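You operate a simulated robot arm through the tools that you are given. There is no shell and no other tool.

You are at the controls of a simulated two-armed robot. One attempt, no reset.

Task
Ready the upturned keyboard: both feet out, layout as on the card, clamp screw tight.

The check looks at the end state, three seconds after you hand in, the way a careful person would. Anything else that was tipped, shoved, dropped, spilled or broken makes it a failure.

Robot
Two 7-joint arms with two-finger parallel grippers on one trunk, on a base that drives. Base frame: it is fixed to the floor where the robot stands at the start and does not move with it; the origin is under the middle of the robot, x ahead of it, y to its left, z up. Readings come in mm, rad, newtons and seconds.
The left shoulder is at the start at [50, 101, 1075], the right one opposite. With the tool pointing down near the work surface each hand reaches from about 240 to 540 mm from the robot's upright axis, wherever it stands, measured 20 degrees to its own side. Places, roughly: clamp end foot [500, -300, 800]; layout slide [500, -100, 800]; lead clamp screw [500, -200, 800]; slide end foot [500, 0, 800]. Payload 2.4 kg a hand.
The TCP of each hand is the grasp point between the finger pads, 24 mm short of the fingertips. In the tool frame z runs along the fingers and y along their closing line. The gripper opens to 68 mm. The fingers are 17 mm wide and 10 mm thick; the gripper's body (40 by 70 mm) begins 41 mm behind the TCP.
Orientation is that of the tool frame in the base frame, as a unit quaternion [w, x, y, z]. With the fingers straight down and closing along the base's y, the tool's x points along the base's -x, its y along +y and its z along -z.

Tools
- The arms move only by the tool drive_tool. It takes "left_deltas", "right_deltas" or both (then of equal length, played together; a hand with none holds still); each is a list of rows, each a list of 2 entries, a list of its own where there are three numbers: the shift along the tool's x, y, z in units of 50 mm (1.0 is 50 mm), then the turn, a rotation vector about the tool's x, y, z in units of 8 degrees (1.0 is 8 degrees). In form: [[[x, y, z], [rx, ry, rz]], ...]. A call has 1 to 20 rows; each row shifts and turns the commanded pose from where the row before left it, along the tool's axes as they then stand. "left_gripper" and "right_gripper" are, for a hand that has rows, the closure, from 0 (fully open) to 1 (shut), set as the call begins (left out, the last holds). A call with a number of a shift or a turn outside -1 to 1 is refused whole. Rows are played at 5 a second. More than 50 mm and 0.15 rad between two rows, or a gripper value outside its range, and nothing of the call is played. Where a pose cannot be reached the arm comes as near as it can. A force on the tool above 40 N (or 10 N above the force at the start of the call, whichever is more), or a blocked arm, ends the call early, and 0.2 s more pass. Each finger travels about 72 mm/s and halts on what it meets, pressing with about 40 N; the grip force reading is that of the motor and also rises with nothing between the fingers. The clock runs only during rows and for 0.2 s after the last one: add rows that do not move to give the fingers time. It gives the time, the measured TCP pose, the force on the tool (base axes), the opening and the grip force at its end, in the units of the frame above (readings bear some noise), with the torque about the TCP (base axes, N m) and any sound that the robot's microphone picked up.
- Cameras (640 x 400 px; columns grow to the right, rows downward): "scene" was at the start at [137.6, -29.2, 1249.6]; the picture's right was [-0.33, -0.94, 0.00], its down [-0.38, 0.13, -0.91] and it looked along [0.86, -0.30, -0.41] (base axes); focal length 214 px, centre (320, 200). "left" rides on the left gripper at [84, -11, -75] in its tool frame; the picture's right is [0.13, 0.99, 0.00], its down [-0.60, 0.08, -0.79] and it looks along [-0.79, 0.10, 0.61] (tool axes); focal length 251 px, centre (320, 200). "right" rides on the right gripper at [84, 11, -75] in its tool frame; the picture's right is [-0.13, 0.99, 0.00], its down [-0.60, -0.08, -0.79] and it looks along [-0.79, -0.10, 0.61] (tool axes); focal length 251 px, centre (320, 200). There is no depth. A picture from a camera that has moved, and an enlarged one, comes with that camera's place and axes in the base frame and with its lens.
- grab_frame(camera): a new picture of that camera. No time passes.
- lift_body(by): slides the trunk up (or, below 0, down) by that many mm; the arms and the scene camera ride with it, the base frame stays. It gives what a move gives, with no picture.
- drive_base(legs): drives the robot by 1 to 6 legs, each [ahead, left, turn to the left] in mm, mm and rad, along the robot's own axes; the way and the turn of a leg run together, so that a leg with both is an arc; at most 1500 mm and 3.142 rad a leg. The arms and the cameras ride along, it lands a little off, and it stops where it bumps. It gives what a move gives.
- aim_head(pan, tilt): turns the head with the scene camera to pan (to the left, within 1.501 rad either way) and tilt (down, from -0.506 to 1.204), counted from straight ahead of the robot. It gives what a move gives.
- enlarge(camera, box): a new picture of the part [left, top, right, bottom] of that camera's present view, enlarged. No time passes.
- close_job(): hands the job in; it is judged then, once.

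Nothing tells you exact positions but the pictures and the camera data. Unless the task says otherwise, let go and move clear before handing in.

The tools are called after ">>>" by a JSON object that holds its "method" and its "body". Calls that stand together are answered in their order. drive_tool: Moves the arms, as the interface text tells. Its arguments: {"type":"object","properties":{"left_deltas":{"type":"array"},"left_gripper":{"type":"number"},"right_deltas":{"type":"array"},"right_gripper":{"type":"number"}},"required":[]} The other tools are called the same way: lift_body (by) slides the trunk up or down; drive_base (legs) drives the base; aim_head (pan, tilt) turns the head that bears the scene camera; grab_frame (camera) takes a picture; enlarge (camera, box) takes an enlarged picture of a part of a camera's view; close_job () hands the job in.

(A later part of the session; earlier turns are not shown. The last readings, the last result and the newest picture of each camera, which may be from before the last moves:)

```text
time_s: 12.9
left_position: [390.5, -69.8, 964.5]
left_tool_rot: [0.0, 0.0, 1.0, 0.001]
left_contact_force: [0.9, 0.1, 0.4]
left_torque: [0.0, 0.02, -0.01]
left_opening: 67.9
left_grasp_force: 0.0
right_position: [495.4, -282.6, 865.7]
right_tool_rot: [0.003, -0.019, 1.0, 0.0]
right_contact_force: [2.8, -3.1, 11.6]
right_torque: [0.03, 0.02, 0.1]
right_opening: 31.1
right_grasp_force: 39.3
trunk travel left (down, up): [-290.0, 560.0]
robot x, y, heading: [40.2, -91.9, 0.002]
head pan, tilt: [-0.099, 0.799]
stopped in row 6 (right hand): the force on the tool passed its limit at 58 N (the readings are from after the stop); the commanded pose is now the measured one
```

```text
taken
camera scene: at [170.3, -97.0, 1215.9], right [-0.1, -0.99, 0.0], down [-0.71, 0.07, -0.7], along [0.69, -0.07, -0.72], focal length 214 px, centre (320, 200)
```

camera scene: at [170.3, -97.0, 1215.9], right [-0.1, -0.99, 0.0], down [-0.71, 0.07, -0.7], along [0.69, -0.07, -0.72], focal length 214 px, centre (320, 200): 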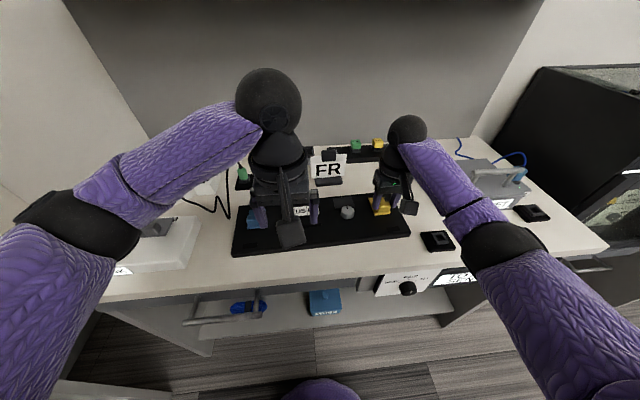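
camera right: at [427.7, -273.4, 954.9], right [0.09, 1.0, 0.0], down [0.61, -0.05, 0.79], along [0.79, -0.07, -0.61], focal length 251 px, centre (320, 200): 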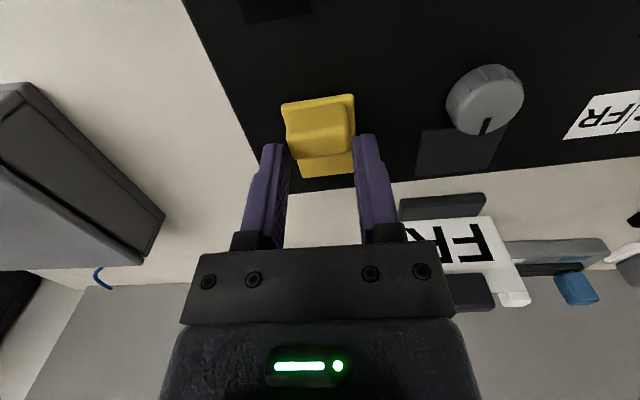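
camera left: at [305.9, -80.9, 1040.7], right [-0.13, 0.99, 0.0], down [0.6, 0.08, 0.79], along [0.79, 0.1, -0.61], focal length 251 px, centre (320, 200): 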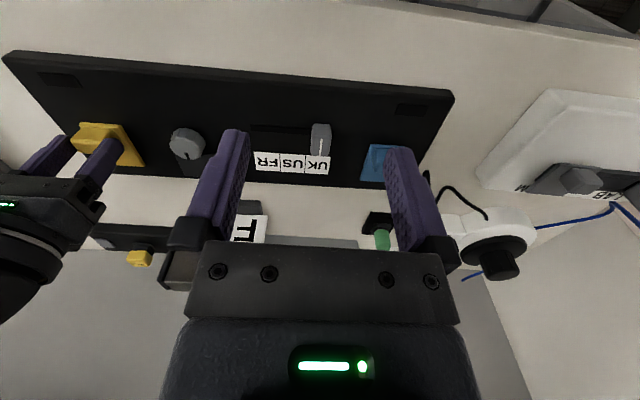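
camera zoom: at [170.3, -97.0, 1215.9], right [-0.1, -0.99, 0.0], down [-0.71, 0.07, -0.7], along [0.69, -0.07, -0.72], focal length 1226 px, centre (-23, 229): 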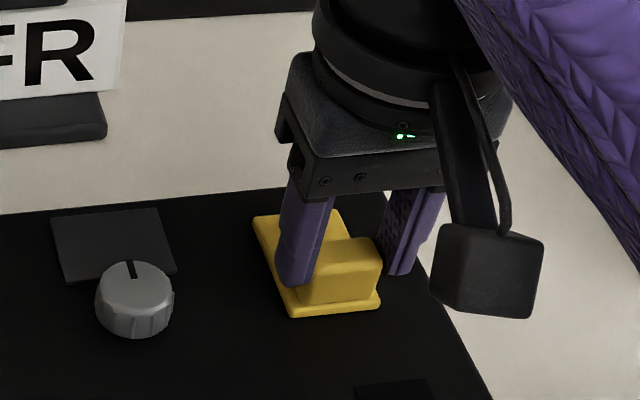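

The downstroke ended early: the keyboard met the table, having slipped in the grip. I'll open the gripper, rise clear, and check that the board rests flat and how far it moved.

>>> {"method": "drive_tool", "body": {"right_deltas": [[[0, 0, 0], [0, 0, 0]], [[0, 0, 0], [0, 0, 0]], [[0, 0, 0], [0, 0, 0]]], "right_gripper": 0.0}}

>>> {"method": "drive_tool", "body": {"right_deltas": [[[0, 0, -0.5], [0, 0, 0]], [[0, 0, -0.5], [0, 0, 0]]]}}

>>> {"method": "grab_frame", "body": {"camera": "right"}}

>>> {"method": "enlarge", "body": {"camera": "left", "box": [50, 90, 230, 190]}}

>>> {"method": "enlarge", "body": {"camera": "left", "box": [240, 90, 420, 190]}}

>>> {"method": "enlarge", "body": {"camera": "scene", "box": [220, 170, 440, 270]}}

```text
time_s: 13.7
left_position: [390.8, -71.5, 964.7]
left_tool_rot: [0.0, 0.001, 1.0, 0.0]
left_contact_force: [0.3, -0.3, 0.1]
left_torque: [0.0, 0.0, 0.01]
left_opening: 67.9
left_grasp_force: 0.0
right_position: [494.7, -283.1, 865.0]
right_tool_rot: [0.001, -0.019, 1.0, 0.0]
right_contact_force: [0.8, 0.1, -0.6]
right_torque: [0.02, -0.02, 0.01]
right_opening: 68.0
right_grasp_force: 0.0
trunk travel left (down, up): [-290.0, 560.0]
robot x, y, heading: [35.3, -86.1, -0.001]
head pan, tilt: [-0.099, 0.799]
```

```text
time_s: 14.3
left_position: [391.2, -70.5, 965.7]
left_tool_rot: [0.001, 0.001, 1.0, 0.0]
left_contact_force: [-0.7, -0.5, 0.1]
left_torque: [0.01, 0.03, 0.02]
left_opening: 68.1
left_grasp_force: 0.0
right_position: [494.2, -283.2, 916.5]
right_tool_rot: [0.002, -0.019, 1.0, 0.0]
right_contact_force: [0.9, -0.1, -0.6]
right_torque: [0.0, 0.01, -0.01]
right_opening: 68.0
right_grasp_force: 0.0
trunk travel left (down, up): [-290.0, 560.0]
robot x, y, heading: [38.7, -92.3, -0.001]
head pan, tilt: [-0.099, 0.799]
```

```text
taken
camera right: at [410.9, -274.9, 990.6], right [0.09, 1.0, 0.0], down [0.6, -0.06, 0.79], along [0.79, -0.07, -0.61], focal length 251 px, centre (320, 200)
```

right: 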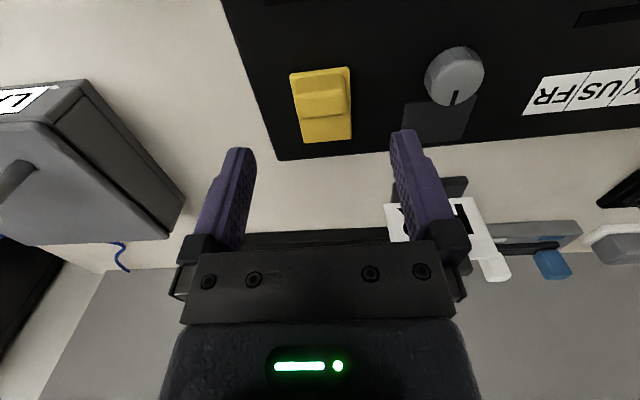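

```text
3.56 times, centred on (140, 140) of left
camera zoom: at [306.3, -80.8, 1040.9], right [-0.13, 0.99, 0.0], down [0.6, 0.08, 0.79], along [0.79, 0.1, -0.61], focal length 894 px, centre (960, 413)
```

zoom: 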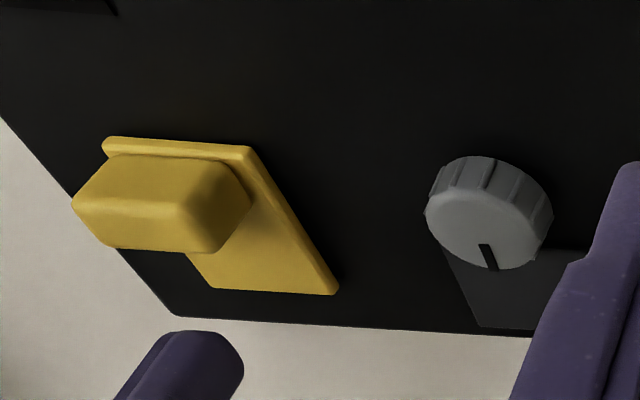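

```text
3.56 times, centred on (330, 140) of left
camera zoom: at [306.3, -80.8, 1040.9], right [-0.13, 0.99, 0.0], down [0.6, 0.08, 0.79], along [0.79, 0.1, -0.61], focal length 894 px, centre (284, 413)
```

zoom: 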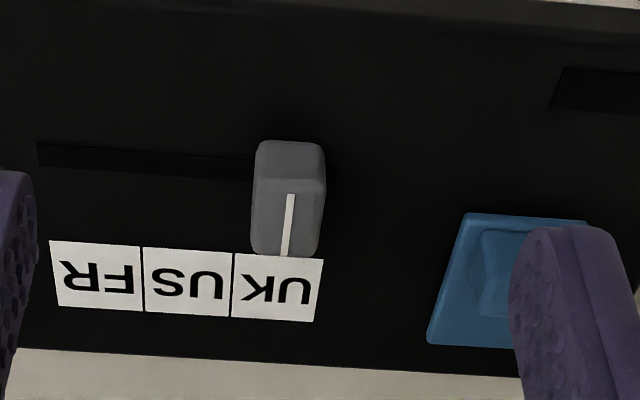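

```text
2.91 times, centred on (330, 220) of scene
camera zoom: at [170.9, -97.0, 1216.1], right [-0.1, -0.99, 0.0], down [-0.71, 0.07, -0.7], along [0.69, -0.07, -0.72], focal length 624 px, centre (291, 142)
```

zoom: 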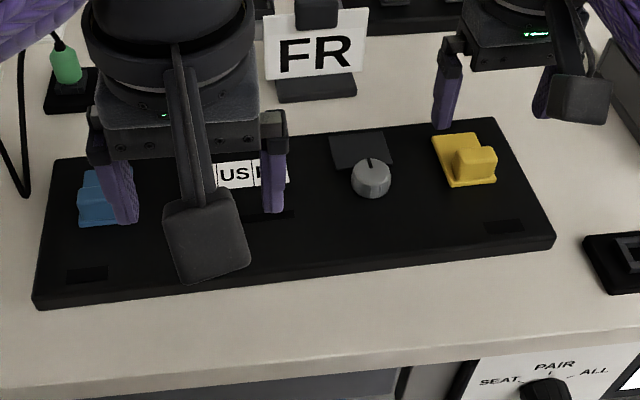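

The board sits flat again, shifted about 7–8 mm in +x with no rotation. I'll need one hand to hold it down while the other works, and I'll correct the shift later. First I'll look closely at the plate's edges to understand the foot.

>>> {"method": "enlarge", "body": {"camera": "right", "box": [275, 55, 375, 155]}}

>>> {"method": "enlarge", "body": {"camera": "left", "box": [60, 110, 150, 180]}}

>>> {"method": "enlarge", "body": {"camera": "scene", "box": [365, 210, 400, 240]}}

```text
4.00 times, centred on (325, 105) of right
camera zoom: at [410.9, -274.9, 990.6], right [0.09, 1.0, 0.0], down [0.6, -0.06, 0.79], along [0.79, -0.07, -0.61], focal length 1006 px, centre (300, 580)
```

zoom: 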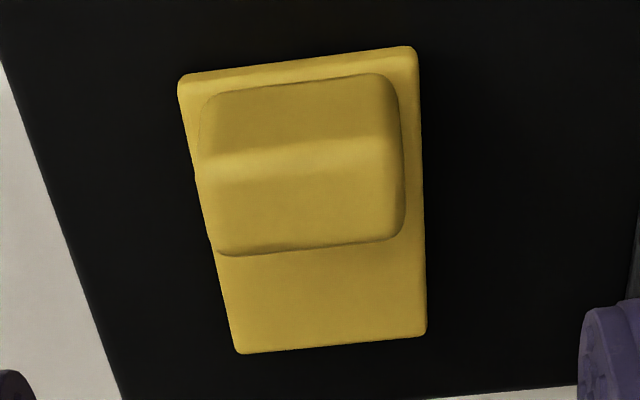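

```text
5.71 times, centred on (105, 145) of left
camera zoom: at [306.3, -80.8, 1040.9], right [-0.13, 0.99, 0.0], down [0.6, 0.08, 0.79], along [0.79, 0.1, -0.61], focal length 1437 px, centre (1549, 514)
```

zoom: 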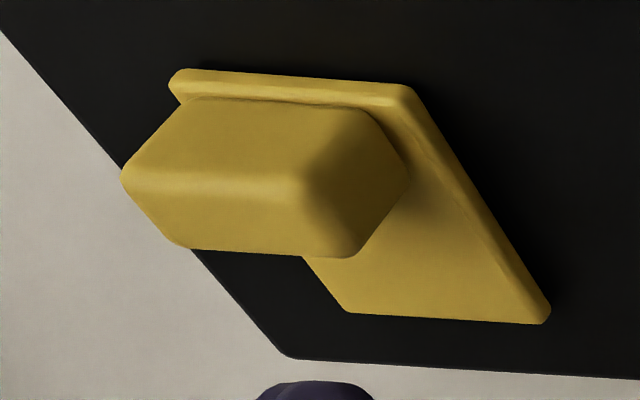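

```text
13.33 times, centred on (382, 225) of scene
camera zoom: at [170.9, -97.0, 1216.1], right [-0.1, -0.99, 0.0], down [-0.71, 0.07, -0.7], along [0.69, -0.07, -0.72], focal length 2860 px, centre (-513, -133)
```

zoom: 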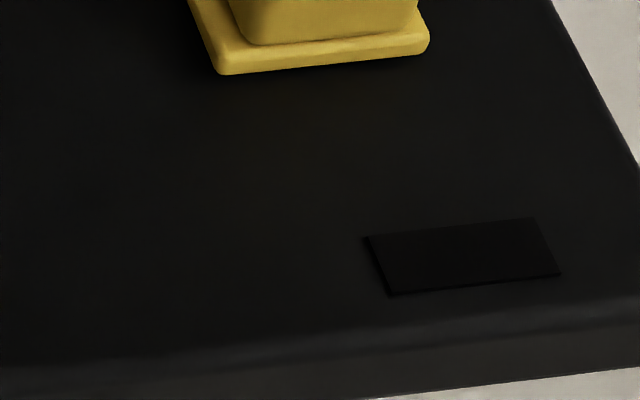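

The foot is a single moulded flap with a lug near its free edge. I'll press the board down with the left hand's closed fingers on the bare panel between the slide and the screw, while the right hand lifts the flap. The left hand goes above that spot first.

>>> {"method": "drive_tool", "body": {"left_deltas": [[[-0.5, -0.395, 0.1], [0, 0, -0.07]], [[-0.5, -0.395, 0.1], [0, 0, -0.07]], [[-0.5, -0.395, 0.1], [0, 0, -0.07]], [[-0.5, -0.395, 0.1], [0, 0, -0.07]], [[0, 0, 0], [0, 0, 0]]], "left_gripper": 1.0}}

>>> {"method": "grab_frame", "body": {"camera": "scene"}}

>>> {"method": "grab_frame", "body": {"camera": "left"}}

>>> {"method": "grab_frame", "body": {"camera": "right"}}

```text
time_s: 15.5
left_position: [491.2, -148.0, 946.1]
left_tool_rot: [0.0, -0.017, 1.0, 0.0]
left_contact_force: [-0.1, -0.8, 0.5]
left_torque: [0.03, -0.03, 0.01]
left_opening: 0.0
left_grasp_force: 24.0
right_position: [493.6, -281.4, 914.1]
right_tool_rot: [0.002, -0.019, 1.0, 0.001]
right_contact_force: [0.0, 0.6, 0.0]
right_torque: [0.03, 0.0, 0.04]
right_opening: 68.3
right_grasp_force: 0.1
trunk travel left (down, up): [-290.0, 560.0]
robot x, y, heading: [40.4, -87.3, -0.002]
head pan, tilt: [-0.099, 0.799]
```

```text
taken
camera scene: at [171.0, -97.3, 1216.0], right [-0.1, -0.99, 0.0], down [-0.71, 0.07, -0.7], along [0.69, -0.07, -0.72], focal length 214 px, centre (320, 200)
```

scene: 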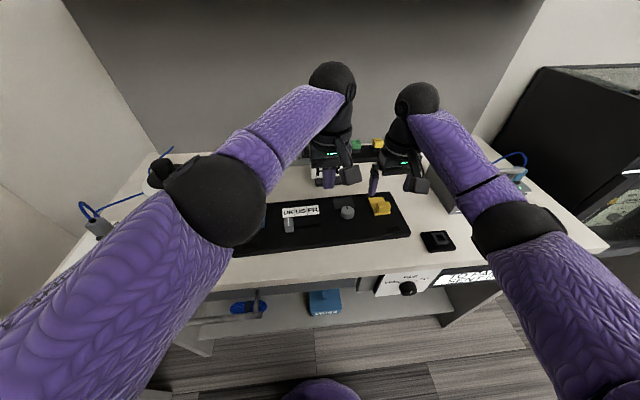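

```text
taken
camera left: at [407.9, -161.7, 1021.7], right [-0.16, 0.99, 0.0], down [0.6, 0.1, 0.79], along [0.78, 0.13, -0.61], focal length 251 px, centre (320, 200)
```

left: 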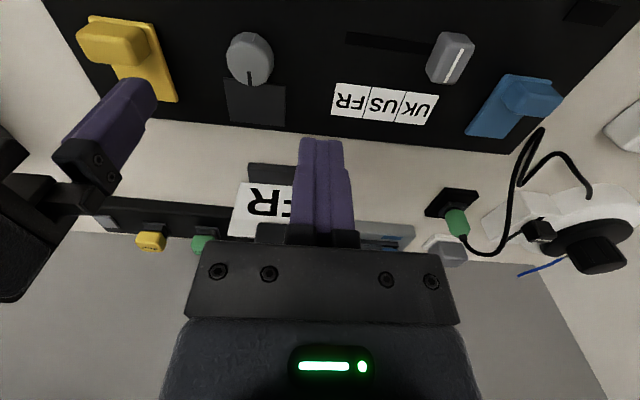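

```text
taken
camera right: at [411.0, -275.2, 990.1], right [0.09, 1.0, 0.0], down [0.6, -0.06, 0.79], along [0.79, -0.07, -0.61], focal length 251 px, centre (320, 200)
```

right: 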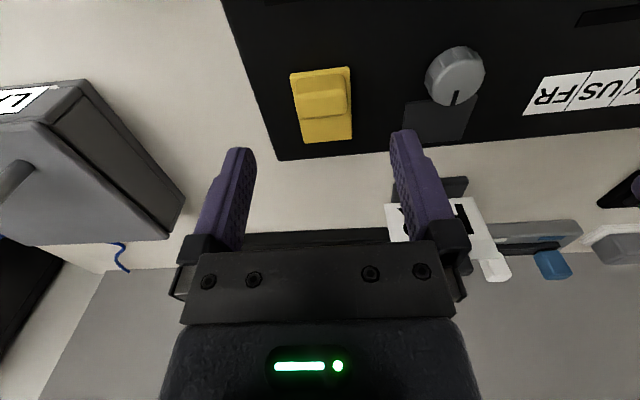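

The left hand hovers clear over the bare panel. Before pressing, I'll use the right hand's grip on the lug to slide the board back about 7 mm toward the robot.

>>> {"method": "drive_tool", "body": {"right_deltas": [[[-0.06, 0, 0.4], [0, 0, 0]], [[-0.05, 0, 0.4], [0, 0, 0]], [[0, 0, 0.42], [0, 0, 0]], [[0, 0, 0], [0, 0, 0]]], "right_gripper": 0.0}}

>>> {"method": "drive_tool", "body": {"right_deltas": [[[0, 0, 0], [0, 0, 0]], [[0, 0, 0], [0, 0, 0]], [[0, 0, 0], [0, 0, 0]], [[0, 0, 0], [0, 0, 0]]], "right_gripper": 1.0}}

>>> {"method": "enlarge", "body": {"camera": "left", "box": [40, 0, 240, 130]}}

```text
time_s: 16.5
left_position: [491.8, -148.3, 945.9]
left_tool_rot: [-0.001, -0.018, 1.0, 0.0]
left_contact_force: [0.0, -0.4, 0.3]
left_torque: [0.0, 0.02, 0.03]
left_opening: 0.0
left_grasp_force: 24.1
right_position: [500.5, -281.2, 854.6]
right_tool_rot: [0.002, -0.019, 1.0, -0.001]
right_contact_force: [0.3, -0.3, 0.3]
right_torque: [0.03, 0.0, -0.01]
right_opening: 68.0
right_grasp_force: 0.0
trunk travel left (down, up): [-290.0, 560.0]
robot x, y, heading: [40.1, -91.7, -0.001]
head pan, tilt: [-0.099, 0.799]
```

```text
time_s: 17.5
left_position: [492.8, -147.6, 945.5]
left_tool_rot: [-0.001, -0.019, 1.0, 0.001]
left_contact_force: [-0.3, -0.7, 0.3]
left_torque: [-0.04, 0.02, 0.01]
left_opening: 0.0
left_grasp_force: 23.4
right_position: [500.2, -282.0, 852.4]
right_tool_rot: [0.002, -0.019, 1.0, -0.001]
right_contact_force: [-0.2, -3.7, 0.0]
right_torque: [-0.11, -0.01, -0.08]
right_opening: 31.7
right_grasp_force: 40.2
trunk travel left (down, up): [-290.0, 560.0]
robot x, y, heading: [42.3, -89.9, 0.002]
head pan, tilt: [-0.099, 0.799]
```

```text
3.08 times, centred on (140, 65) of left
camera zoom: at [408.0, -161.8, 1021.7], right [-0.17, 0.99, 0.0], down [0.6, 0.1, 0.79], along [0.78, 0.13, -0.61], focal length 774 px, centre (874, 615)
```

zoom: 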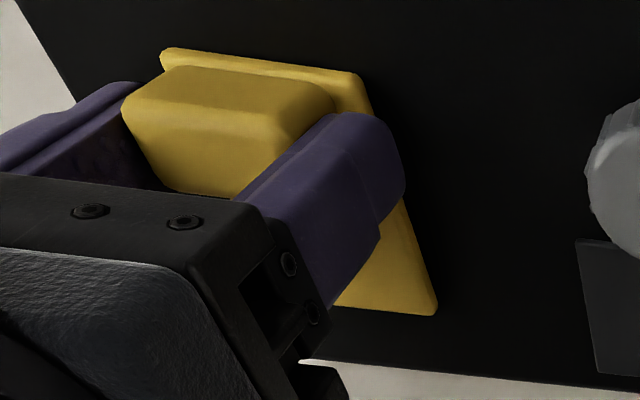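

The right hand has the lug, 31.7 mm between the fingers. Dragging at one end would twist the board, so I'll leave the shift for later and now lower the left hand to press the board down.

>>> {"method": "drive_tool", "body": {"left_deltas": [[[0, 0, 0.5], [0, 0, 0]], [[0, 0, 0.5], [0, 0, 0]], [[0, 0, 0.5], [0, 0, 0]], [[0, 0, 0.4], [0, 0, 0]], [[0, 0, 0], [0, 0, 0]]]}}

>>> {"method": "grab_frame", "body": {"camera": "left"}}

>>> {"method": "grab_frame", "body": {"camera": "scene"}}

```text
time_s: 18.7
left_position: [490.8, -147.8, 849.3]
left_tool_rot: [0.0, -0.019, 1.0, 0.001]
left_contact_force: [0.5, 0.2, -0.4]
left_torque: [-0.01, -0.03, -0.02]
left_opening: 0.0
left_grasp_force: 23.7
right_position: [501.3, -282.3, 852.1]
right_tool_rot: [0.002, -0.02, 1.0, 0.0]
right_contact_force: [1.2, -4.9, -0.8]
right_torque: [-0.07, 0.02, -0.02]
right_opening: 31.8
right_grasp_force: 40.3
trunk travel left (down, up): [-290.0, 560.0]
robot x, y, heading: [37.2, -90.1, 0.003]
head pan, tilt: [-0.099, 0.799]
```

```text
taken
camera left: at [407.1, -161.5, 926.2], right [-0.17, 0.99, 0.0], down [0.6, 0.1, 0.79], along [0.78, 0.13, -0.61], focal length 251 px, centre (320, 200)
```

left: 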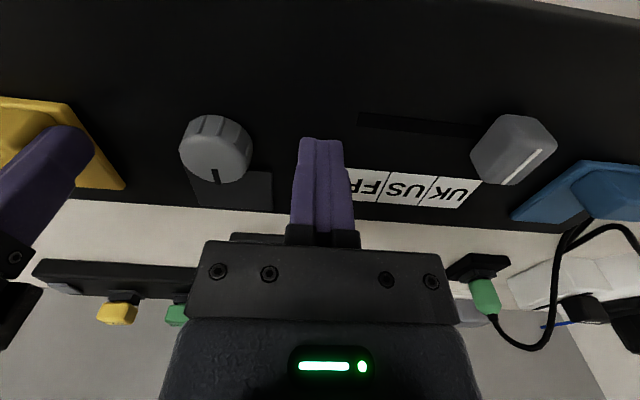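

```text
taken
camera scene: at [171.0, -97.7, 1216.0], right [-0.1, -0.99, 0.0], down [-0.71, 0.07, -0.7], along [0.69, -0.07, -0.72], focal length 214 px, centre (320, 200)
```

scene: 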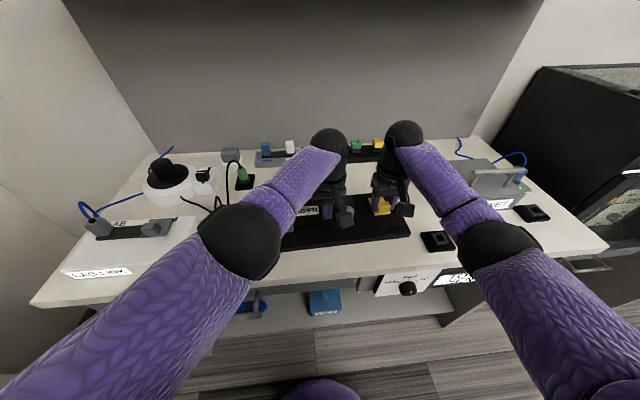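

The fingertips are about 5 mm above the panel. I'll press down in small steps until the left hand carries about 25 N.

>>> {"method": "drive_tool", "body": {"left_deltas": [[[0, 0, 0.05], [0, 0, 0]], [[0, 0, 0.05], [0, 0, 0]], [[0, 0, 0.05], [0, 0, 0]], [[0, 0, 0.05], [0, 0, 0]], [[0, 0, 0], [0, 0, 0]]]}}

```text
time_s: 19.6
left_position: [492.1, -147.8, 844.5]
left_tool_rot: [0.002, -0.018, 1.0, -0.001]
left_contact_force: [-1.3, -0.5, 5.8]
left_torque: [0.0, 0.02, 0.09]
left_opening: 0.1
left_grasp_force: 23.5
right_position: [502.0, -282.4, 851.3]
right_tool_rot: [0.003, -0.018, 1.0, -0.001]
right_contact_force: [0.7, -1.9, 4.9]
right_torque: [0.14, -0.13, 0.06]
right_opening: 31.7
right_grasp_force: 40.3
trunk travel left (down, up): [-290.0, 560.0]
robot x, y, heading: [42.7, -88.2, -0.003]
head pan, tilt: [-0.099, 0.799]
stopped in row 4 (left hand): the force on the tool passed its limit at 47 N (the readings are from after the stop); the commanded pose is now the measured one
```

Contact is at TCP z 844.5. I'll add pressure in 1 mm steps.

>>> {"method": "drive_tool", "body": {"left_deltas": [[[0, 0, 0.01], [0, 0, 0]], [[0, 0, 0.01], [0, 0, 0]], [[0, 0, 0.01], [0, 0, 0]], [[0, 0, 0], [0, 0, 0]]]}}

```text
time_s: 20.5
left_position: [492.4, -148.3, 843.2]
left_tool_rot: [0.004, -0.019, 1.0, 0.0]
left_contact_force: [-3.0, 1.3, 11.3]
left_torque: [0.05, 0.15, 0.04]
left_opening: 0.2
left_grasp_force: 23.8
right_position: [501.3, -283.7, 853.0]
right_tool_rot: [0.004, -0.018, 1.0, -0.002]
right_contact_force: [0.9, -3.7, 4.8]
right_torque: [0.26, -0.03, 0.07]
right_opening: 31.6
right_grasp_force: 39.2
trunk travel left (down, up): [-290.0, 560.0]
robot x, y, heading: [42.3, -90.4, -0.005]
head pan, tilt: [-0.099, 0.799]
stopped in row 4 (left hand): the force on the tool passed its limit at 42 N (the readings are from after the stop); the commanded pose is now the measured one
```

The contact is stiff, roughly 20–25 N per mm. I'll add just half a millimetre.

>>> {"method": "drive_tool", "body": {"left_deltas": [[[0, 0, 0.005], [0, 0, 0]], [[0, 0, 0.006], [0, 0, 0]], [[0, 0, 0], [0, 0, 0]]]}}

```text
time_s: 21.3
left_position: [491.8, -147.6, 843.7]
left_tool_rot: [0.004, -0.017, 1.0, -0.001]
left_contact_force: [-2.7, 0.2, 27.3]
left_torque: [0.0, 0.29, -0.07]
left_opening: 0.3
left_grasp_force: 23.7
right_position: [500.0, -282.8, 852.1]
right_tool_rot: [0.003, -0.018, 1.0, 0.0]
right_contact_force: [6.3, -4.1, 2.8]
right_torque: [-0.01, -0.14, -0.05]
right_opening: 31.6
right_grasp_force: 39.9
trunk travel left (down, up): [-290.0, 560.0]
robot x, y, heading: [42.2, -93.5, 0.001]
head pan, tilt: [-0.099, 0.799]
```

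The left hand presses with 27 N. Now I'll carefully lift the lug with the right hand along the start of the arc.

>>> {"method": "drive_tool", "body": {"right_deltas": [[[-0.005, 0, -0.015], [0, 0, 0]], [[-0.005, 0, -0.015], [0, 0, 0]], [[-0.005, 0, -0.015], [0, 0, 0]], [[-0.005, 0, -0.015], [0, 0, 0]], [[0, 0, 0], [0, 0, 0]]]}}

>>> {"method": "grab_frame", "body": {"camera": "right"}}

>>> {"method": "enlarge", "body": {"camera": "left", "box": [0, 80, 140, 200]}}

```text
time_s: 21.9
left_position: [491.7, -148.4, 844.2]
left_tool_rot: [0.003, -0.018, 1.0, 0.0]
left_contact_force: [-3.5, 0.4, 8.1]
left_torque: [0.05, 0.13, -0.06]
left_opening: 0.1
left_grasp_force: 23.7
right_position: [501.3, -281.3, 852.0]
right_tool_rot: [0.002, -0.019, 1.0, -0.002]
right_contact_force: [-1.6, -2.4, 4.4]
right_torque: [0.19, -0.09, 0.14]
right_opening: 31.7
right_grasp_force: 40.3
trunk travel left (down, up): [-290.0, 560.0]
robot x, y, heading: [44.6, -88.2, 0.001]
head pan, tilt: [-0.099, 0.799]
stopped in row 2 (left hand): the force on the tool passed its limit at 41 N (the readings are from after the stop); the commanded pose is now the measured one
```

```text
taken
camera right: at [416.9, -274.3, 927.9], right [0.09, 1.0, 0.0], down [0.6, -0.05, 0.8], along [0.79, -0.08, -0.61], focal length 251 px, centre (320, 200)
```

right: 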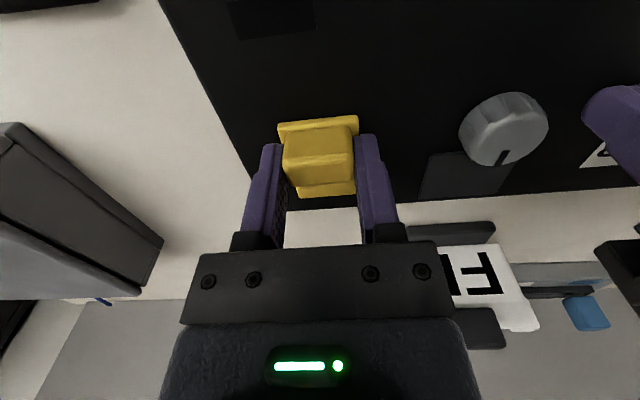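

```text
3.33 times, centred on (70, 140) of left
camera zoom: at [406.8, -161.5, 919.6], right [-0.16, 0.99, 0.0], down [0.6, 0.1, 0.8], along [0.79, 0.13, -0.6], focal length 838 px, centre (1153, 400)
```

zoom: 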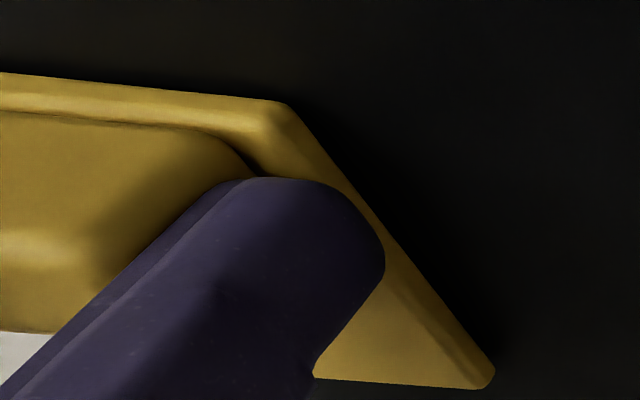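

Lifting loads the left hand, so starting from its present 8 N leaves more margin. I'll try the lift again.

>>> {"method": "drive_tool", "body": {"right_deltas": [[[-0.003, 0, -0.015], [0, 0, 0]], [[-0.003, 0, -0.015], [0, 0, 0]], [[-0.005, 0, -0.015], [0, 0, 0]], [[-0.005, 0, -0.015], [0, 0, 0]], [[0, 0, 0], [0, 0, 0]]]}}

>>> {"method": "grab_frame", "body": {"camera": "right"}}

>>> {"method": "enlarge", "body": {"camera": "left", "box": [0, 80, 140, 200]}}

```text
time_s: 23.1
left_position: [491.8, -149.3, 844.4]
left_tool_rot: [0.003, -0.017, 1.0, -0.001]
left_contact_force: [-13.4, 1.6, 33.9]
left_torque: [0.06, 0.41, 0.26]
left_opening: 0.1
left_grasp_force: 24.2
right_position: [501.6, -281.8, 854.3]
right_tool_rot: [0.001, -0.019, 1.0, -0.002]
right_contact_force: [7.2, 2.8, -15.9]
right_torque: [0.03, 0.85, -0.01]
right_opening: 32.2
right_grasp_force: 40.1
trunk travel left (down, up): [-290.0, 560.0]
robot x, y, heading: [42.6, -89.7, -0.002]
head pan, tilt: [-0.099, 0.799]
```

```text
taken
camera right: at [417.7, -274.3, 930.9], right [0.09, 1.0, 0.0], down [0.61, -0.05, 0.79], along [0.79, -0.07, -0.61], focal length 251 px, centre (320, 200)
```

right: 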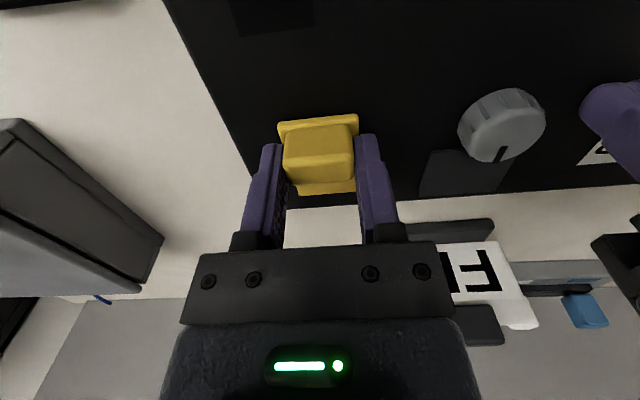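

```text
3.33 times, centred on (70, 140) of left
camera zoom: at [407.0, -161.4, 919.9], right [-0.16, 0.99, 0.0], down [0.59, 0.1, 0.8], along [0.79, 0.13, -0.6], focal length 838 px, centre (1153, 400)
```

zoom: 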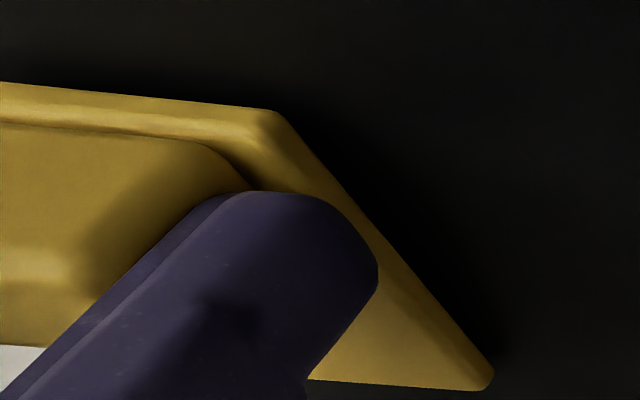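

The near edge rose about 2.5 mm while the far corner stayed in place, with 16 N on the right hand. I'll lift slightly more to see whether the force levels off, as it would on a flap, or keeps climbing.

>>> {"method": "drive_tool", "body": {"right_deltas": [[[-0.005, 0, -0.015], [0, 0, 0]], [[-0.005, 0, -0.015], [0, 0, 0]], [[0, 0, 0], [0, 0, 0]]]}}

>>> {"method": "enlarge", "body": {"camera": "left", "box": [0, 80, 280, 220]}}

>>> {"method": "enlarge", "body": {"camera": "scene", "box": [340, 180, 440, 260]}}

```text
time_s: 23.9
left_position: [490.3, -148.6, 844.3]
left_tool_rot: [0.003, -0.017, 1.0, 0.0]
left_contact_force: [-17.2, 2.0, 38.6]
left_torque: [0.11, 0.64, -0.28]
left_opening: 0.2
left_grasp_force: 23.5
right_position: [502.1, -281.7, 858.5]
right_tool_rot: [0.002, -0.018, 1.0, -0.001]
right_contact_force: [13.7, 0.5, -16.2]
right_torque: [0.06, 0.69, -0.02]
right_opening: 31.7
right_grasp_force: 39.4
trunk travel left (down, up): [-290.0, 560.0]
robot x, y, heading: [37.8, -89.5, 0.003]
head pan, tilt: [-0.099, 0.799]
```

```text
2.29 times, centred on (140, 150) of left
camera zoom: at [407.1, -161.5, 919.7], right [-0.16, 0.99, 0.0], down [0.6, 0.1, 0.8], along [0.79, 0.13, -0.6], focal length 575 px, centre (731, 314)
```

zoom: 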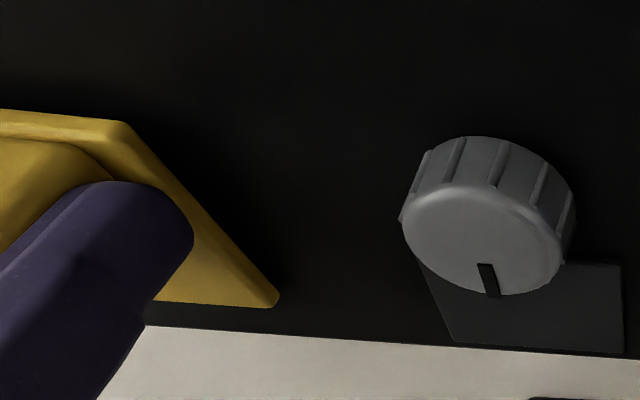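

```text
5.00 times, centred on (390, 220) of scene
camera zoom: at [170.2, -97.0, 1216.2], right [-0.1, -0.99, 0.0], down [-0.71, 0.07, -0.7], along [0.69, -0.07, -0.72], focal length 1072 px, centre (-30, 100)
```

zoom: 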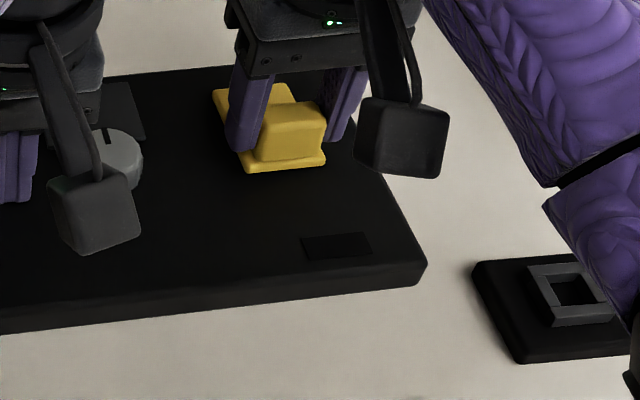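

The force levelled off at about 16 N while the lug kept rising. So it's a stiff friction hinge and the flap is opening. I'll continue the swing and rotate the right hand with the flap about its hinge.

>>> {"method": "drive_tool", "body": {"right_deltas": [[[-0.02, 0, 0], [0, 0, 0]], [[-0.034, 0, -0.036], [0, 0.312, 0]], [[-0.034, 0, -0.036], [0, 0.312, 0]], [[-0.034, 0, -0.036], [0, 0.312, 0]], [[-0.034, 0, -0.036], [0, 0.312, 0]], [[0, 0, 0], [0, 0, 0]]]}}

>>> {"method": "enlarge", "body": {"camera": "left", "box": [0, 80, 280, 220]}}

>>> {"method": "enlarge", "body": {"camera": "scene", "box": [340, 180, 440, 260]}}

```text
time_s: 25.3
left_position: [491.9, -147.6, 845.3]
left_tool_rot: [0.003, -0.017, 1.0, 0.0]
left_contact_force: [12.0, -0.2, 13.1]
left_torque: [-0.02, -0.17, -0.01]
left_opening: 0.0
left_grasp_force: 23.0
right_position: [511.5, -282.0, 865.4]
right_tool_rot: [-0.084, -0.018, 0.996, -0.004]
right_contact_force: [-15.5, -1.2, 3.7]
right_torque: [0.21, 0.5, -0.04]
right_opening: 31.7
right_grasp_force: 40.0
trunk travel left (down, up): [-290.0, 560.0]
robot x, y, heading: [38.9, -92.7, -0.002]
head pan, tilt: [-0.099, 0.799]
```

```text
2.29 times, centred on (140, 150) of left
camera zoom: at [406.7, -161.2, 919.6], right [-0.16, 0.99, 0.0], down [0.59, 0.1, 0.8], along [0.79, 0.13, -0.6], focal length 575 px, centre (731, 314)
```

zoom: 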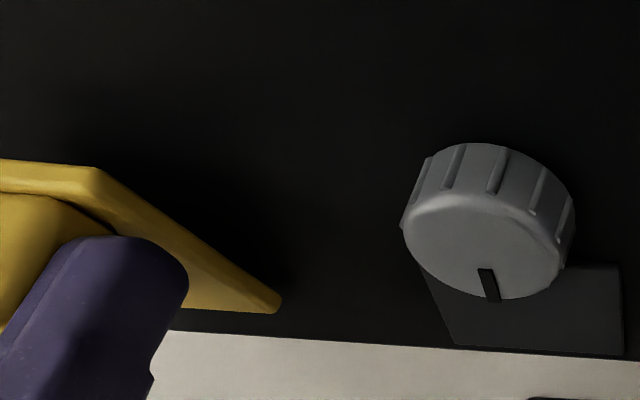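

```text
5.00 times, centred on (390, 220) of scene
camera zoom: at [169.5, -96.9, 1216.3], right [-0.1, -0.99, 0.0], down [-0.71, 0.07, -0.7], along [0.69, -0.07, -0.72], focal length 1072 px, centre (-30, 100)
```

zoom: 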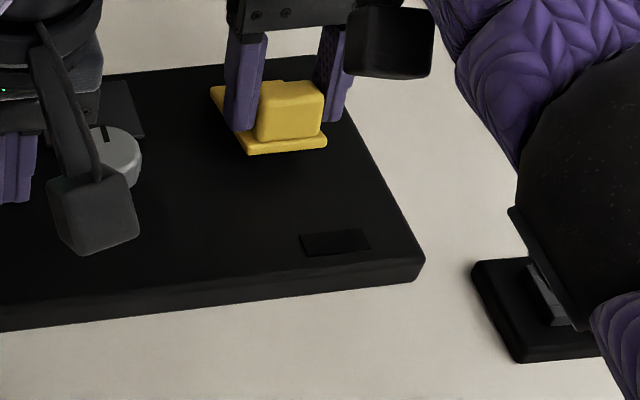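

The flap's near edge is clearly rising now. The right hand leads a little too far forward, so I'll correct that and continue the swing.

>>> {"method": "drive_tool", "body": {"right_deltas": [[[0.01, 0, -0.02], [0, 0, 0]], [[-0.033, 0, -0.038], [0, 0.312, 0]], [[-0.033, 0, -0.038], [0, 0.312, 0]], [[-0.033, 0, -0.038], [0, 0.312, 0]], [[-0.033, 0, -0.038], [0, 0.312, 0]], [[0, 0, 0], [0, 0, 0]]]}}

>>> {"method": "enlarge", "body": {"camera": "left", "box": [0, 80, 280, 220]}}

>>> {"method": "enlarge", "body": {"camera": "scene", "box": [340, 180, 440, 260]}}

>>> {"method": "grab_frame", "body": {"camera": "scene"}}

```text
time_s: 26.0
left_position: [489.6, -148.4, 844.9]
left_tool_rot: [0.001, -0.016, 1.0, 0.0]
left_contact_force: [-0.8, -0.1, 1.6]
left_torque: [0.05, 0.01, -0.02]
left_opening: 0.0
left_grasp_force: 23.9
right_position: [512.3, -281.0, 866.7]
right_tool_rot: [-0.112, -0.018, 0.994, -0.003]
right_contact_force: [-2.0, -0.1, 1.5]
right_torque: [0.03, 0.04, -0.09]
right_opening: 31.4
right_grasp_force: 40.1
right hand out of reach, approached as far as the arm can: row 3
trunk travel left (down, up): [-290.0, 560.0]
robot x, y, heading: [41.2, -90.4, 0.002]
head pan, tilt: [-0.099, 0.799]
stopped in row 3 (left hand): the force on the tool passed its limit at 50 N (the readings are from after the stop); the commanded pose is now the measured one
```

```text
2.29 times, centred on (140, 150) of left
camera zoom: at [406.5, -161.3, 920.2], right [-0.16, 0.99, 0.0], down [0.6, 0.1, 0.79], along [0.78, 0.13, -0.61], focal length 575 px, centre (731, 314)
```

zoom: 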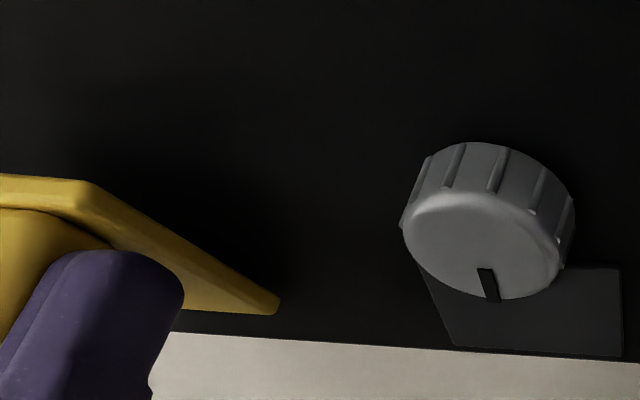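

```text
5.00 times, centred on (390, 220) of scene
camera zoom: at [170.7, -96.6, 1216.0], right [-0.1, -1.0, 0.0], down [-0.71, 0.07, -0.7], along [0.69, -0.07, -0.72], focal length 1072 px, centre (-30, 100)
```

zoom: 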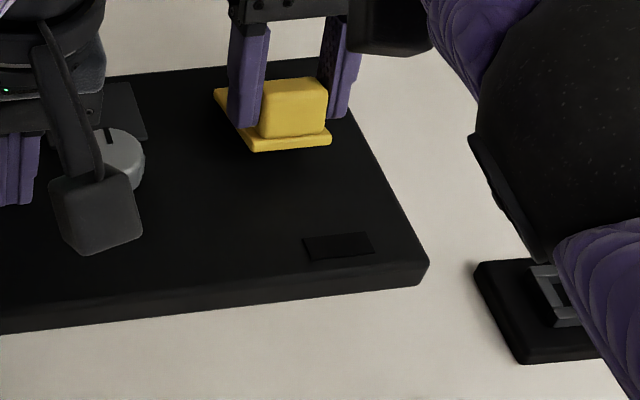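

```text
taken
camera scene: at [170.7, -96.6, 1216.0], right [-0.1, -1.0, 0.0], down [-0.71, 0.07, -0.7], along [0.69, -0.07, -0.72], focal length 214 px, centre (320, 200)
```

scene: 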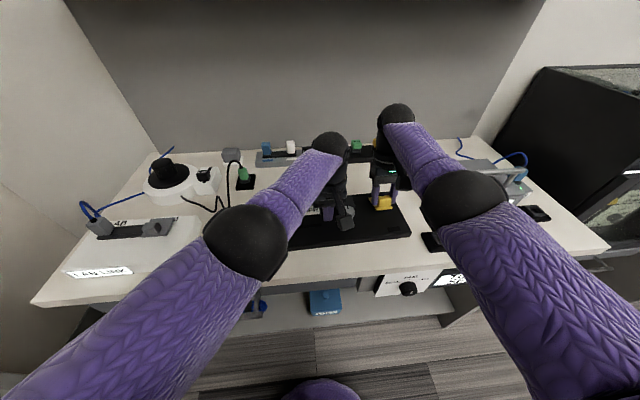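

The flap is at about 20° and the right hand can't tilt any further at this reach. I'll let go of the lug and see whether the flap holds its angle, since it then can be pushed from underneath.

>>> {"method": "drive_tool", "body": {"right_deltas": [[[0, 0, 0], [0, 0, 0]], [[0, 0, 0], [0, 0, 0]], [[0, 0, 0], [0, 0, 0]]], "right_gripper": 0.0}}

>>> {"method": "enlarge", "body": {"camera": "left", "box": [0, 80, 280, 220]}}

>>> {"method": "grab_frame", "body": {"camera": "right"}}

```text
time_s: 26.8
left_position: [491.4, -147.9, 844.0]
left_tool_rot: [0.0, -0.016, 1.0, 0.0]
left_contact_force: [-1.0, -0.1, 2.2]
left_torque: [0.02, 0.04, 0.01]
left_opening: 0.0
left_grasp_force: 24.0
right_position: [511.5, -282.3, 867.5]
right_tool_rot: [-0.111, -0.019, 0.994, -0.004]
right_contact_force: [-0.1, 0.7, 0.7]
right_torque: [-0.03, -0.04, 0.02]
right_opening: 68.0
right_grasp_force: 0.1
trunk travel left (down, up): [-290.0, 560.0]
robot x, y, heading: [46.8, -87.9, -0.004]
head pan, tilt: [-0.099, 0.799]
```

```text
2.29 times, centred on (140, 150) of left
camera zoom: at [406.8, -161.4, 920.2], right [-0.16, 0.99, 0.0], down [0.6, 0.1, 0.79], along [0.78, 0.13, -0.61], focal length 575 px, centre (731, 314)
```

zoom: 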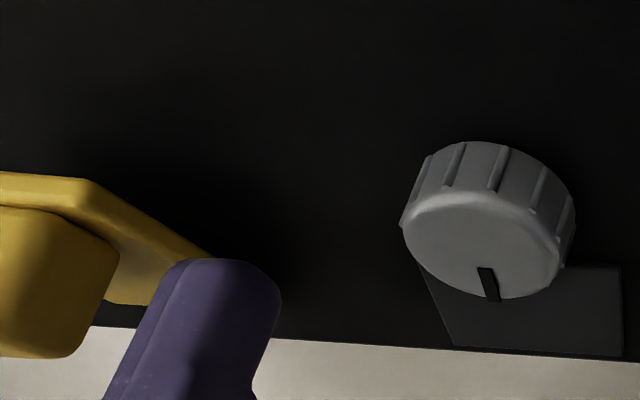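

```text
taken
camera right: at [446.3, -273.5, 959.5], right [0.09, 1.0, -0.03], down [0.77, -0.05, 0.64], along [0.64, -0.08, -0.77], focal length 251 px, centre (320, 200)
```

right: 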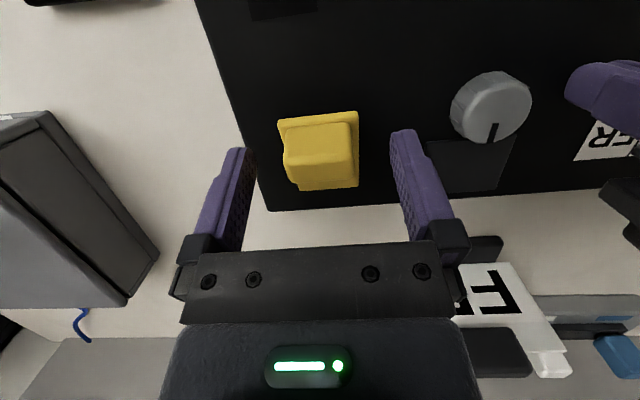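

The flap stays at about 16°, so the hinge holds by friction. I'll raise both hands clear and move the base a little closer for more tilt range, after checking clearance with the head tilted down.

>>> {"method": "drive_tool", "body": {"right_deltas": [[[0, 0, -0.6], [0, 0, 0]], [[0, 0, -0.6], [0, -0.6, 0]], [[0.4, 0, -0.3], [0, -1, 0]], [[0.4, 0, 0], [0, 0, 0]]], "left_deltas": [[[0, 0, -0.5], [0, 0, 0]], [[0.3, 0.3, -0.5], [0, 0, 0]], [[0.4, 0.4, -0.3], [0, 0, 0]], [[0.4, 0.4, 0], [0, 0, 0]]]}}

>>> {"method": "aim_head", "body": {"pan": 0.0, "tilt": 1.2}}

>>> {"method": "grab_frame", "body": {"camera": "scene"}}

>>> {"method": "grab_frame", "body": {"camera": "right"}}

```text
time_s: 27.8
left_position: [432.7, -95.4, 907.7]
left_tool_rot: [-0.001, -0.017, 1.0, 0.001]
left_contact_force: [-0.4, -0.6, -0.7]
left_torque: [-0.01, 0.01, 0.0]
left_opening: 0.1
left_grasp_force: 23.7
right_position: [549.2, -286.9, 945.6]
right_tool_rot: [0.0, -0.018, 1.0, -0.002]
right_contact_force: [-0.1, -0.3, 0.3]
right_torque: [0.02, 0.02, -0.01]
right_opening: 67.9
right_grasp_force: 0.1
right hand out of reach, approached as far as the arm can: row 1, 2, 3, 4
trunk travel left (down, up): [-290.0, 560.0]
robot x, y, heading: [40.0, -91.4, 0.002]
head pan, tilt: [-0.099, 0.799]
```

```text
time_s: 28.7
left_position: [435.0, -95.0, 907.5]
left_tool_rot: [-0.001, -0.017, 1.0, 0.0]
left_contact_force: [0.0, 0.8, -0.2]
left_torque: [0.0, 0.02, 0.02]
left_opening: 0.0
left_grasp_force: 23.0
right_position: [549.0, -286.5, 944.4]
right_tool_rot: [0.0, -0.019, 1.0, -0.001]
right_contact_force: [0.1, 0.0, -0.2]
right_torque: [0.01, 0.01, -0.01]
right_opening: 67.9
right_grasp_force: 0.0
trunk travel left (down, up): [-290.0, 560.0]
robot x, y, heading: [39.6, -86.7, -0.002]
head pan, tilt: [0.0, 1.201]
```

```text
taken
camera scene: at [147.0, -88.7, 1188.4], right [0.0, -1.0, 0.0], down [-0.93, 0.0, -0.36], along [0.36, 0.0, -0.93], focal length 214 px, centre (320, 200)
```

scene: 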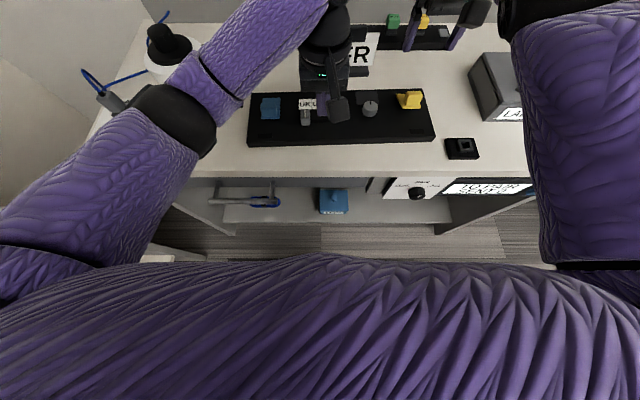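

```text
taken
camera right: at [465.0, -278.6, 1020.9], right [0.09, 1.0, 0.0], down [0.61, -0.05, 0.79], along [0.79, -0.08, -0.61], focal length 251 px, centre (320, 200)
```

right: 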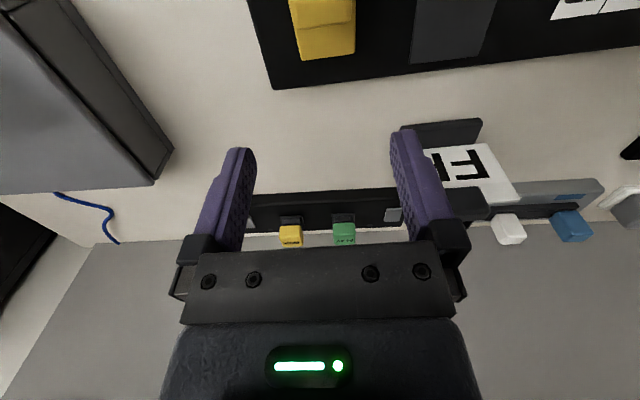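

There's still about 140 mm between torso and table edge. I'll bring the right hand back over the board, then drive 55 mm ahead.

>>> {"method": "drive_tool", "body": {"right_deltas": [[[0.7, 0, 0], [0, 0, 0]], [[0.7, 0, 0], [0, 0, 0]], [[0.7, 0, 0], [0, 0, 0]], [[0.5, 0, 0], [0, 0, 0]]], "left_deltas": [[[0.3, 0.3, -0.3], [0, 0, 0]], [[0.3, 0.3, -0.2], [0, 0, 0]], [[0.3, 0.3, 0], [0, 0, 0]], [[0, 0, 0], [0, 0, 0]]]}}

>>> {"method": "drive_base", "body": {"legs": [[55, 0, 0]]}}

>>> {"method": "aim_head", "body": {"pan": -0.1, "tilt": 0.85}}

>>> {"method": "grab_frame", "body": {"camera": "scene"}}

>>> {"method": "grab_frame", "body": {"camera": "right"}}

>>> {"method": "grab_frame", "body": {"camera": "left"}}

```text
time_s: 29.7
left_position: [388.7, -50.7, 933.3]
left_tool_rot: [0.0, -0.016, 1.0, 0.0]
left_contact_force: [0.4, -0.4, -0.8]
left_torque: [0.01, 0.0, 0.02]
left_opening: 0.0
left_grasp_force: 23.9
right_position: [549.1, -285.9, 946.0]
right_tool_rot: [0.001, -0.019, 1.0, -0.003]
right_contact_force: [-0.5, -0.4, 0.4]
right_torque: [-0.01, 0.02, -0.01]
right_opening: 68.0
right_grasp_force: 0.0
right hand out of reach, approached as far as the arm can: row 1, 2, 3, 4
trunk travel left (down, up): [-290.0, 560.0]
robot x, y, heading: [38.1, -88.8, 0.0]
head pan, tilt: [0.0, 1.201]
```

```text
time_s: 30.6
left_position: [445.2, -51.7, 933.7]
left_tool_rot: [-0.001, -0.016, 1.0, 0.0]
left_contact_force: [-0.3, 0.3, -0.8]
left_torque: [-0.03, 0.0, -0.01]
left_opening: 0.0
left_grasp_force: 24.1
right_position: [605.3, -286.9, 945.5]
right_tool_rot: [0.0, -0.018, 1.0, -0.002]
right_contact_force: [-0.4, 0.3, 0.0]
right_torque: [0.0, 0.0, 0.0]
right_opening: 68.2
right_grasp_force: 0.2
trunk travel left (down, up): [-290.0, 560.0]
robot x, y, heading: [95.8, -90.6, -0.001]
head pan, tilt: [0.0, 1.201]
```

```text
time_s: 31.5
left_position: [444.0, -51.0, 934.6]
left_tool_rot: [0.0, -0.017, 1.0, -0.001]
left_contact_force: [0.3, -0.5, 0.5]
left_torque: [-0.04, 0.02, 0.0]
left_opening: 0.0
left_grasp_force: 23.7
right_position: [603.6, -287.4, 944.9]
right_tool_rot: [0.0, -0.02, 1.0, -0.002]
right_contact_force: [0.0, -0.5, -1.0]
right_torque: [-0.02, 0.03, 0.0]
right_opening: 68.2
right_grasp_force: 0.1
trunk travel left (down, up): [-290.0, 560.0]
robot x, y, heading: [95.0, -85.0, -0.005]
head pan, tilt: [-0.099, 0.85]
```

```text
taken
camera scene: at [224.0, -96.4, 1212.0], right [-0.1, -1.0, 0.0], down [-0.75, 0.07, -0.66], along [0.66, -0.07, -0.75], focal length 214 px, centre (320, 200)
```

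scene: 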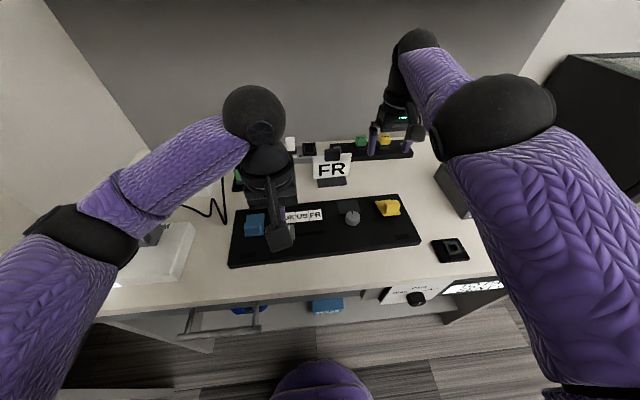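

```text
taken
camera right: at [520.3, -278.5, 1021.0], right [0.09, 1.0, 0.0], down [0.61, -0.05, 0.79], along [0.79, -0.08, -0.61], focal length 251 px, centre (320, 200)
```

right: 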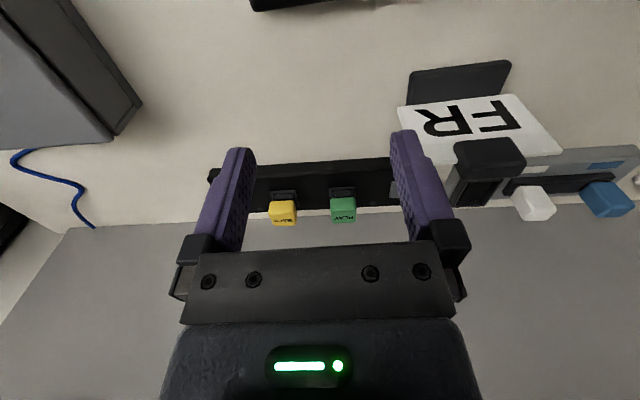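

```text
taken
camera left: at [359.8, -64.1, 1010.0], right [-0.16, 0.99, 0.0], down [0.6, 0.1, 0.79], along [0.78, 0.13, -0.61], focal length 251 px, centre (320, 200)
```

left: 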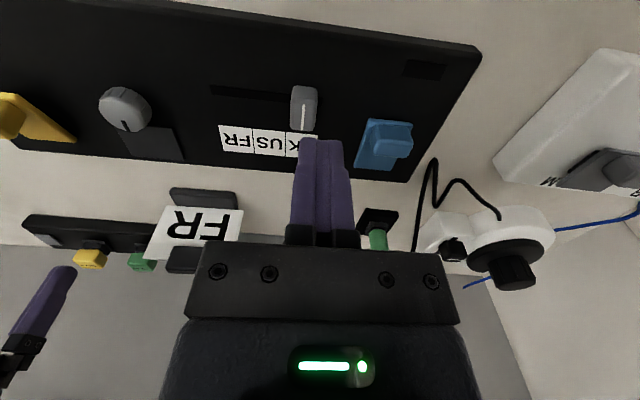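

The right hand did not follow its commands back. It's stretched out at x ≈ 604 and reports being out of reach. It's clear of everything, so I'll try small corrective moves to free it.

>>> {"method": "drive_tool", "body": {"right_deltas": [[[0, 0, -0.3], [0, 0, 0]]]}}

```text
time_s: 31.9
left_position: [444.1, -51.6, 932.8]
left_tool_rot: [-0.001, -0.017, 1.0, -0.001]
left_contact_force: [-0.3, 0.2, -0.5]
left_torque: [0.06, 0.03, 0.0]
left_opening: 0.0
left_grasp_force: 23.8
right_position: [605.1, -286.6, 961.0]
right_tool_rot: [0.001, -0.018, 1.0, -0.002]
right_contact_force: [-0.5, -0.6, -0.3]
right_torque: [0.0, 0.02, 0.0]
right_opening: 67.9
right_grasp_force: 0.0
trunk travel left (down, up): [-290.0, 560.0]
robot x, y, heading: [96.6, -89.7, 0.001]
head pan, tilt: [-0.099, 0.85]
```

>>> {"method": "drive_tool", "body": {"right_deltas": [[[0.4, 0, 0], [0, 0, 0]], [[0.4, 0, 0], [0, 0, 0]]]}}

```text
time_s: 32.5
left_position: [444.0, -51.5, 933.0]
left_tool_rot: [0.0, -0.017, 1.0, 0.0]
left_contact_force: [-0.4, 0.1, 0.2]
left_torque: [0.01, -0.01, 0.02]
left_opening: 0.0
left_grasp_force: 23.2
right_position: [602.3, -287.0, 960.7]
right_tool_rot: [-0.002, -0.018, 1.0, -0.001]
right_contact_force: [0.1, 0.3, -0.3]
right_torque: [0.0, 0.02, -0.03]
right_opening: 68.0
right_grasp_force: 0.0
right hand out of reach, approached as far as the arm can: row 1, 2
trunk travel left (down, up): [-290.0, 560.0]
robot x, y, heading: [98.9, -89.7, 0.006]
head pan, tilt: [-0.099, 0.85]
```

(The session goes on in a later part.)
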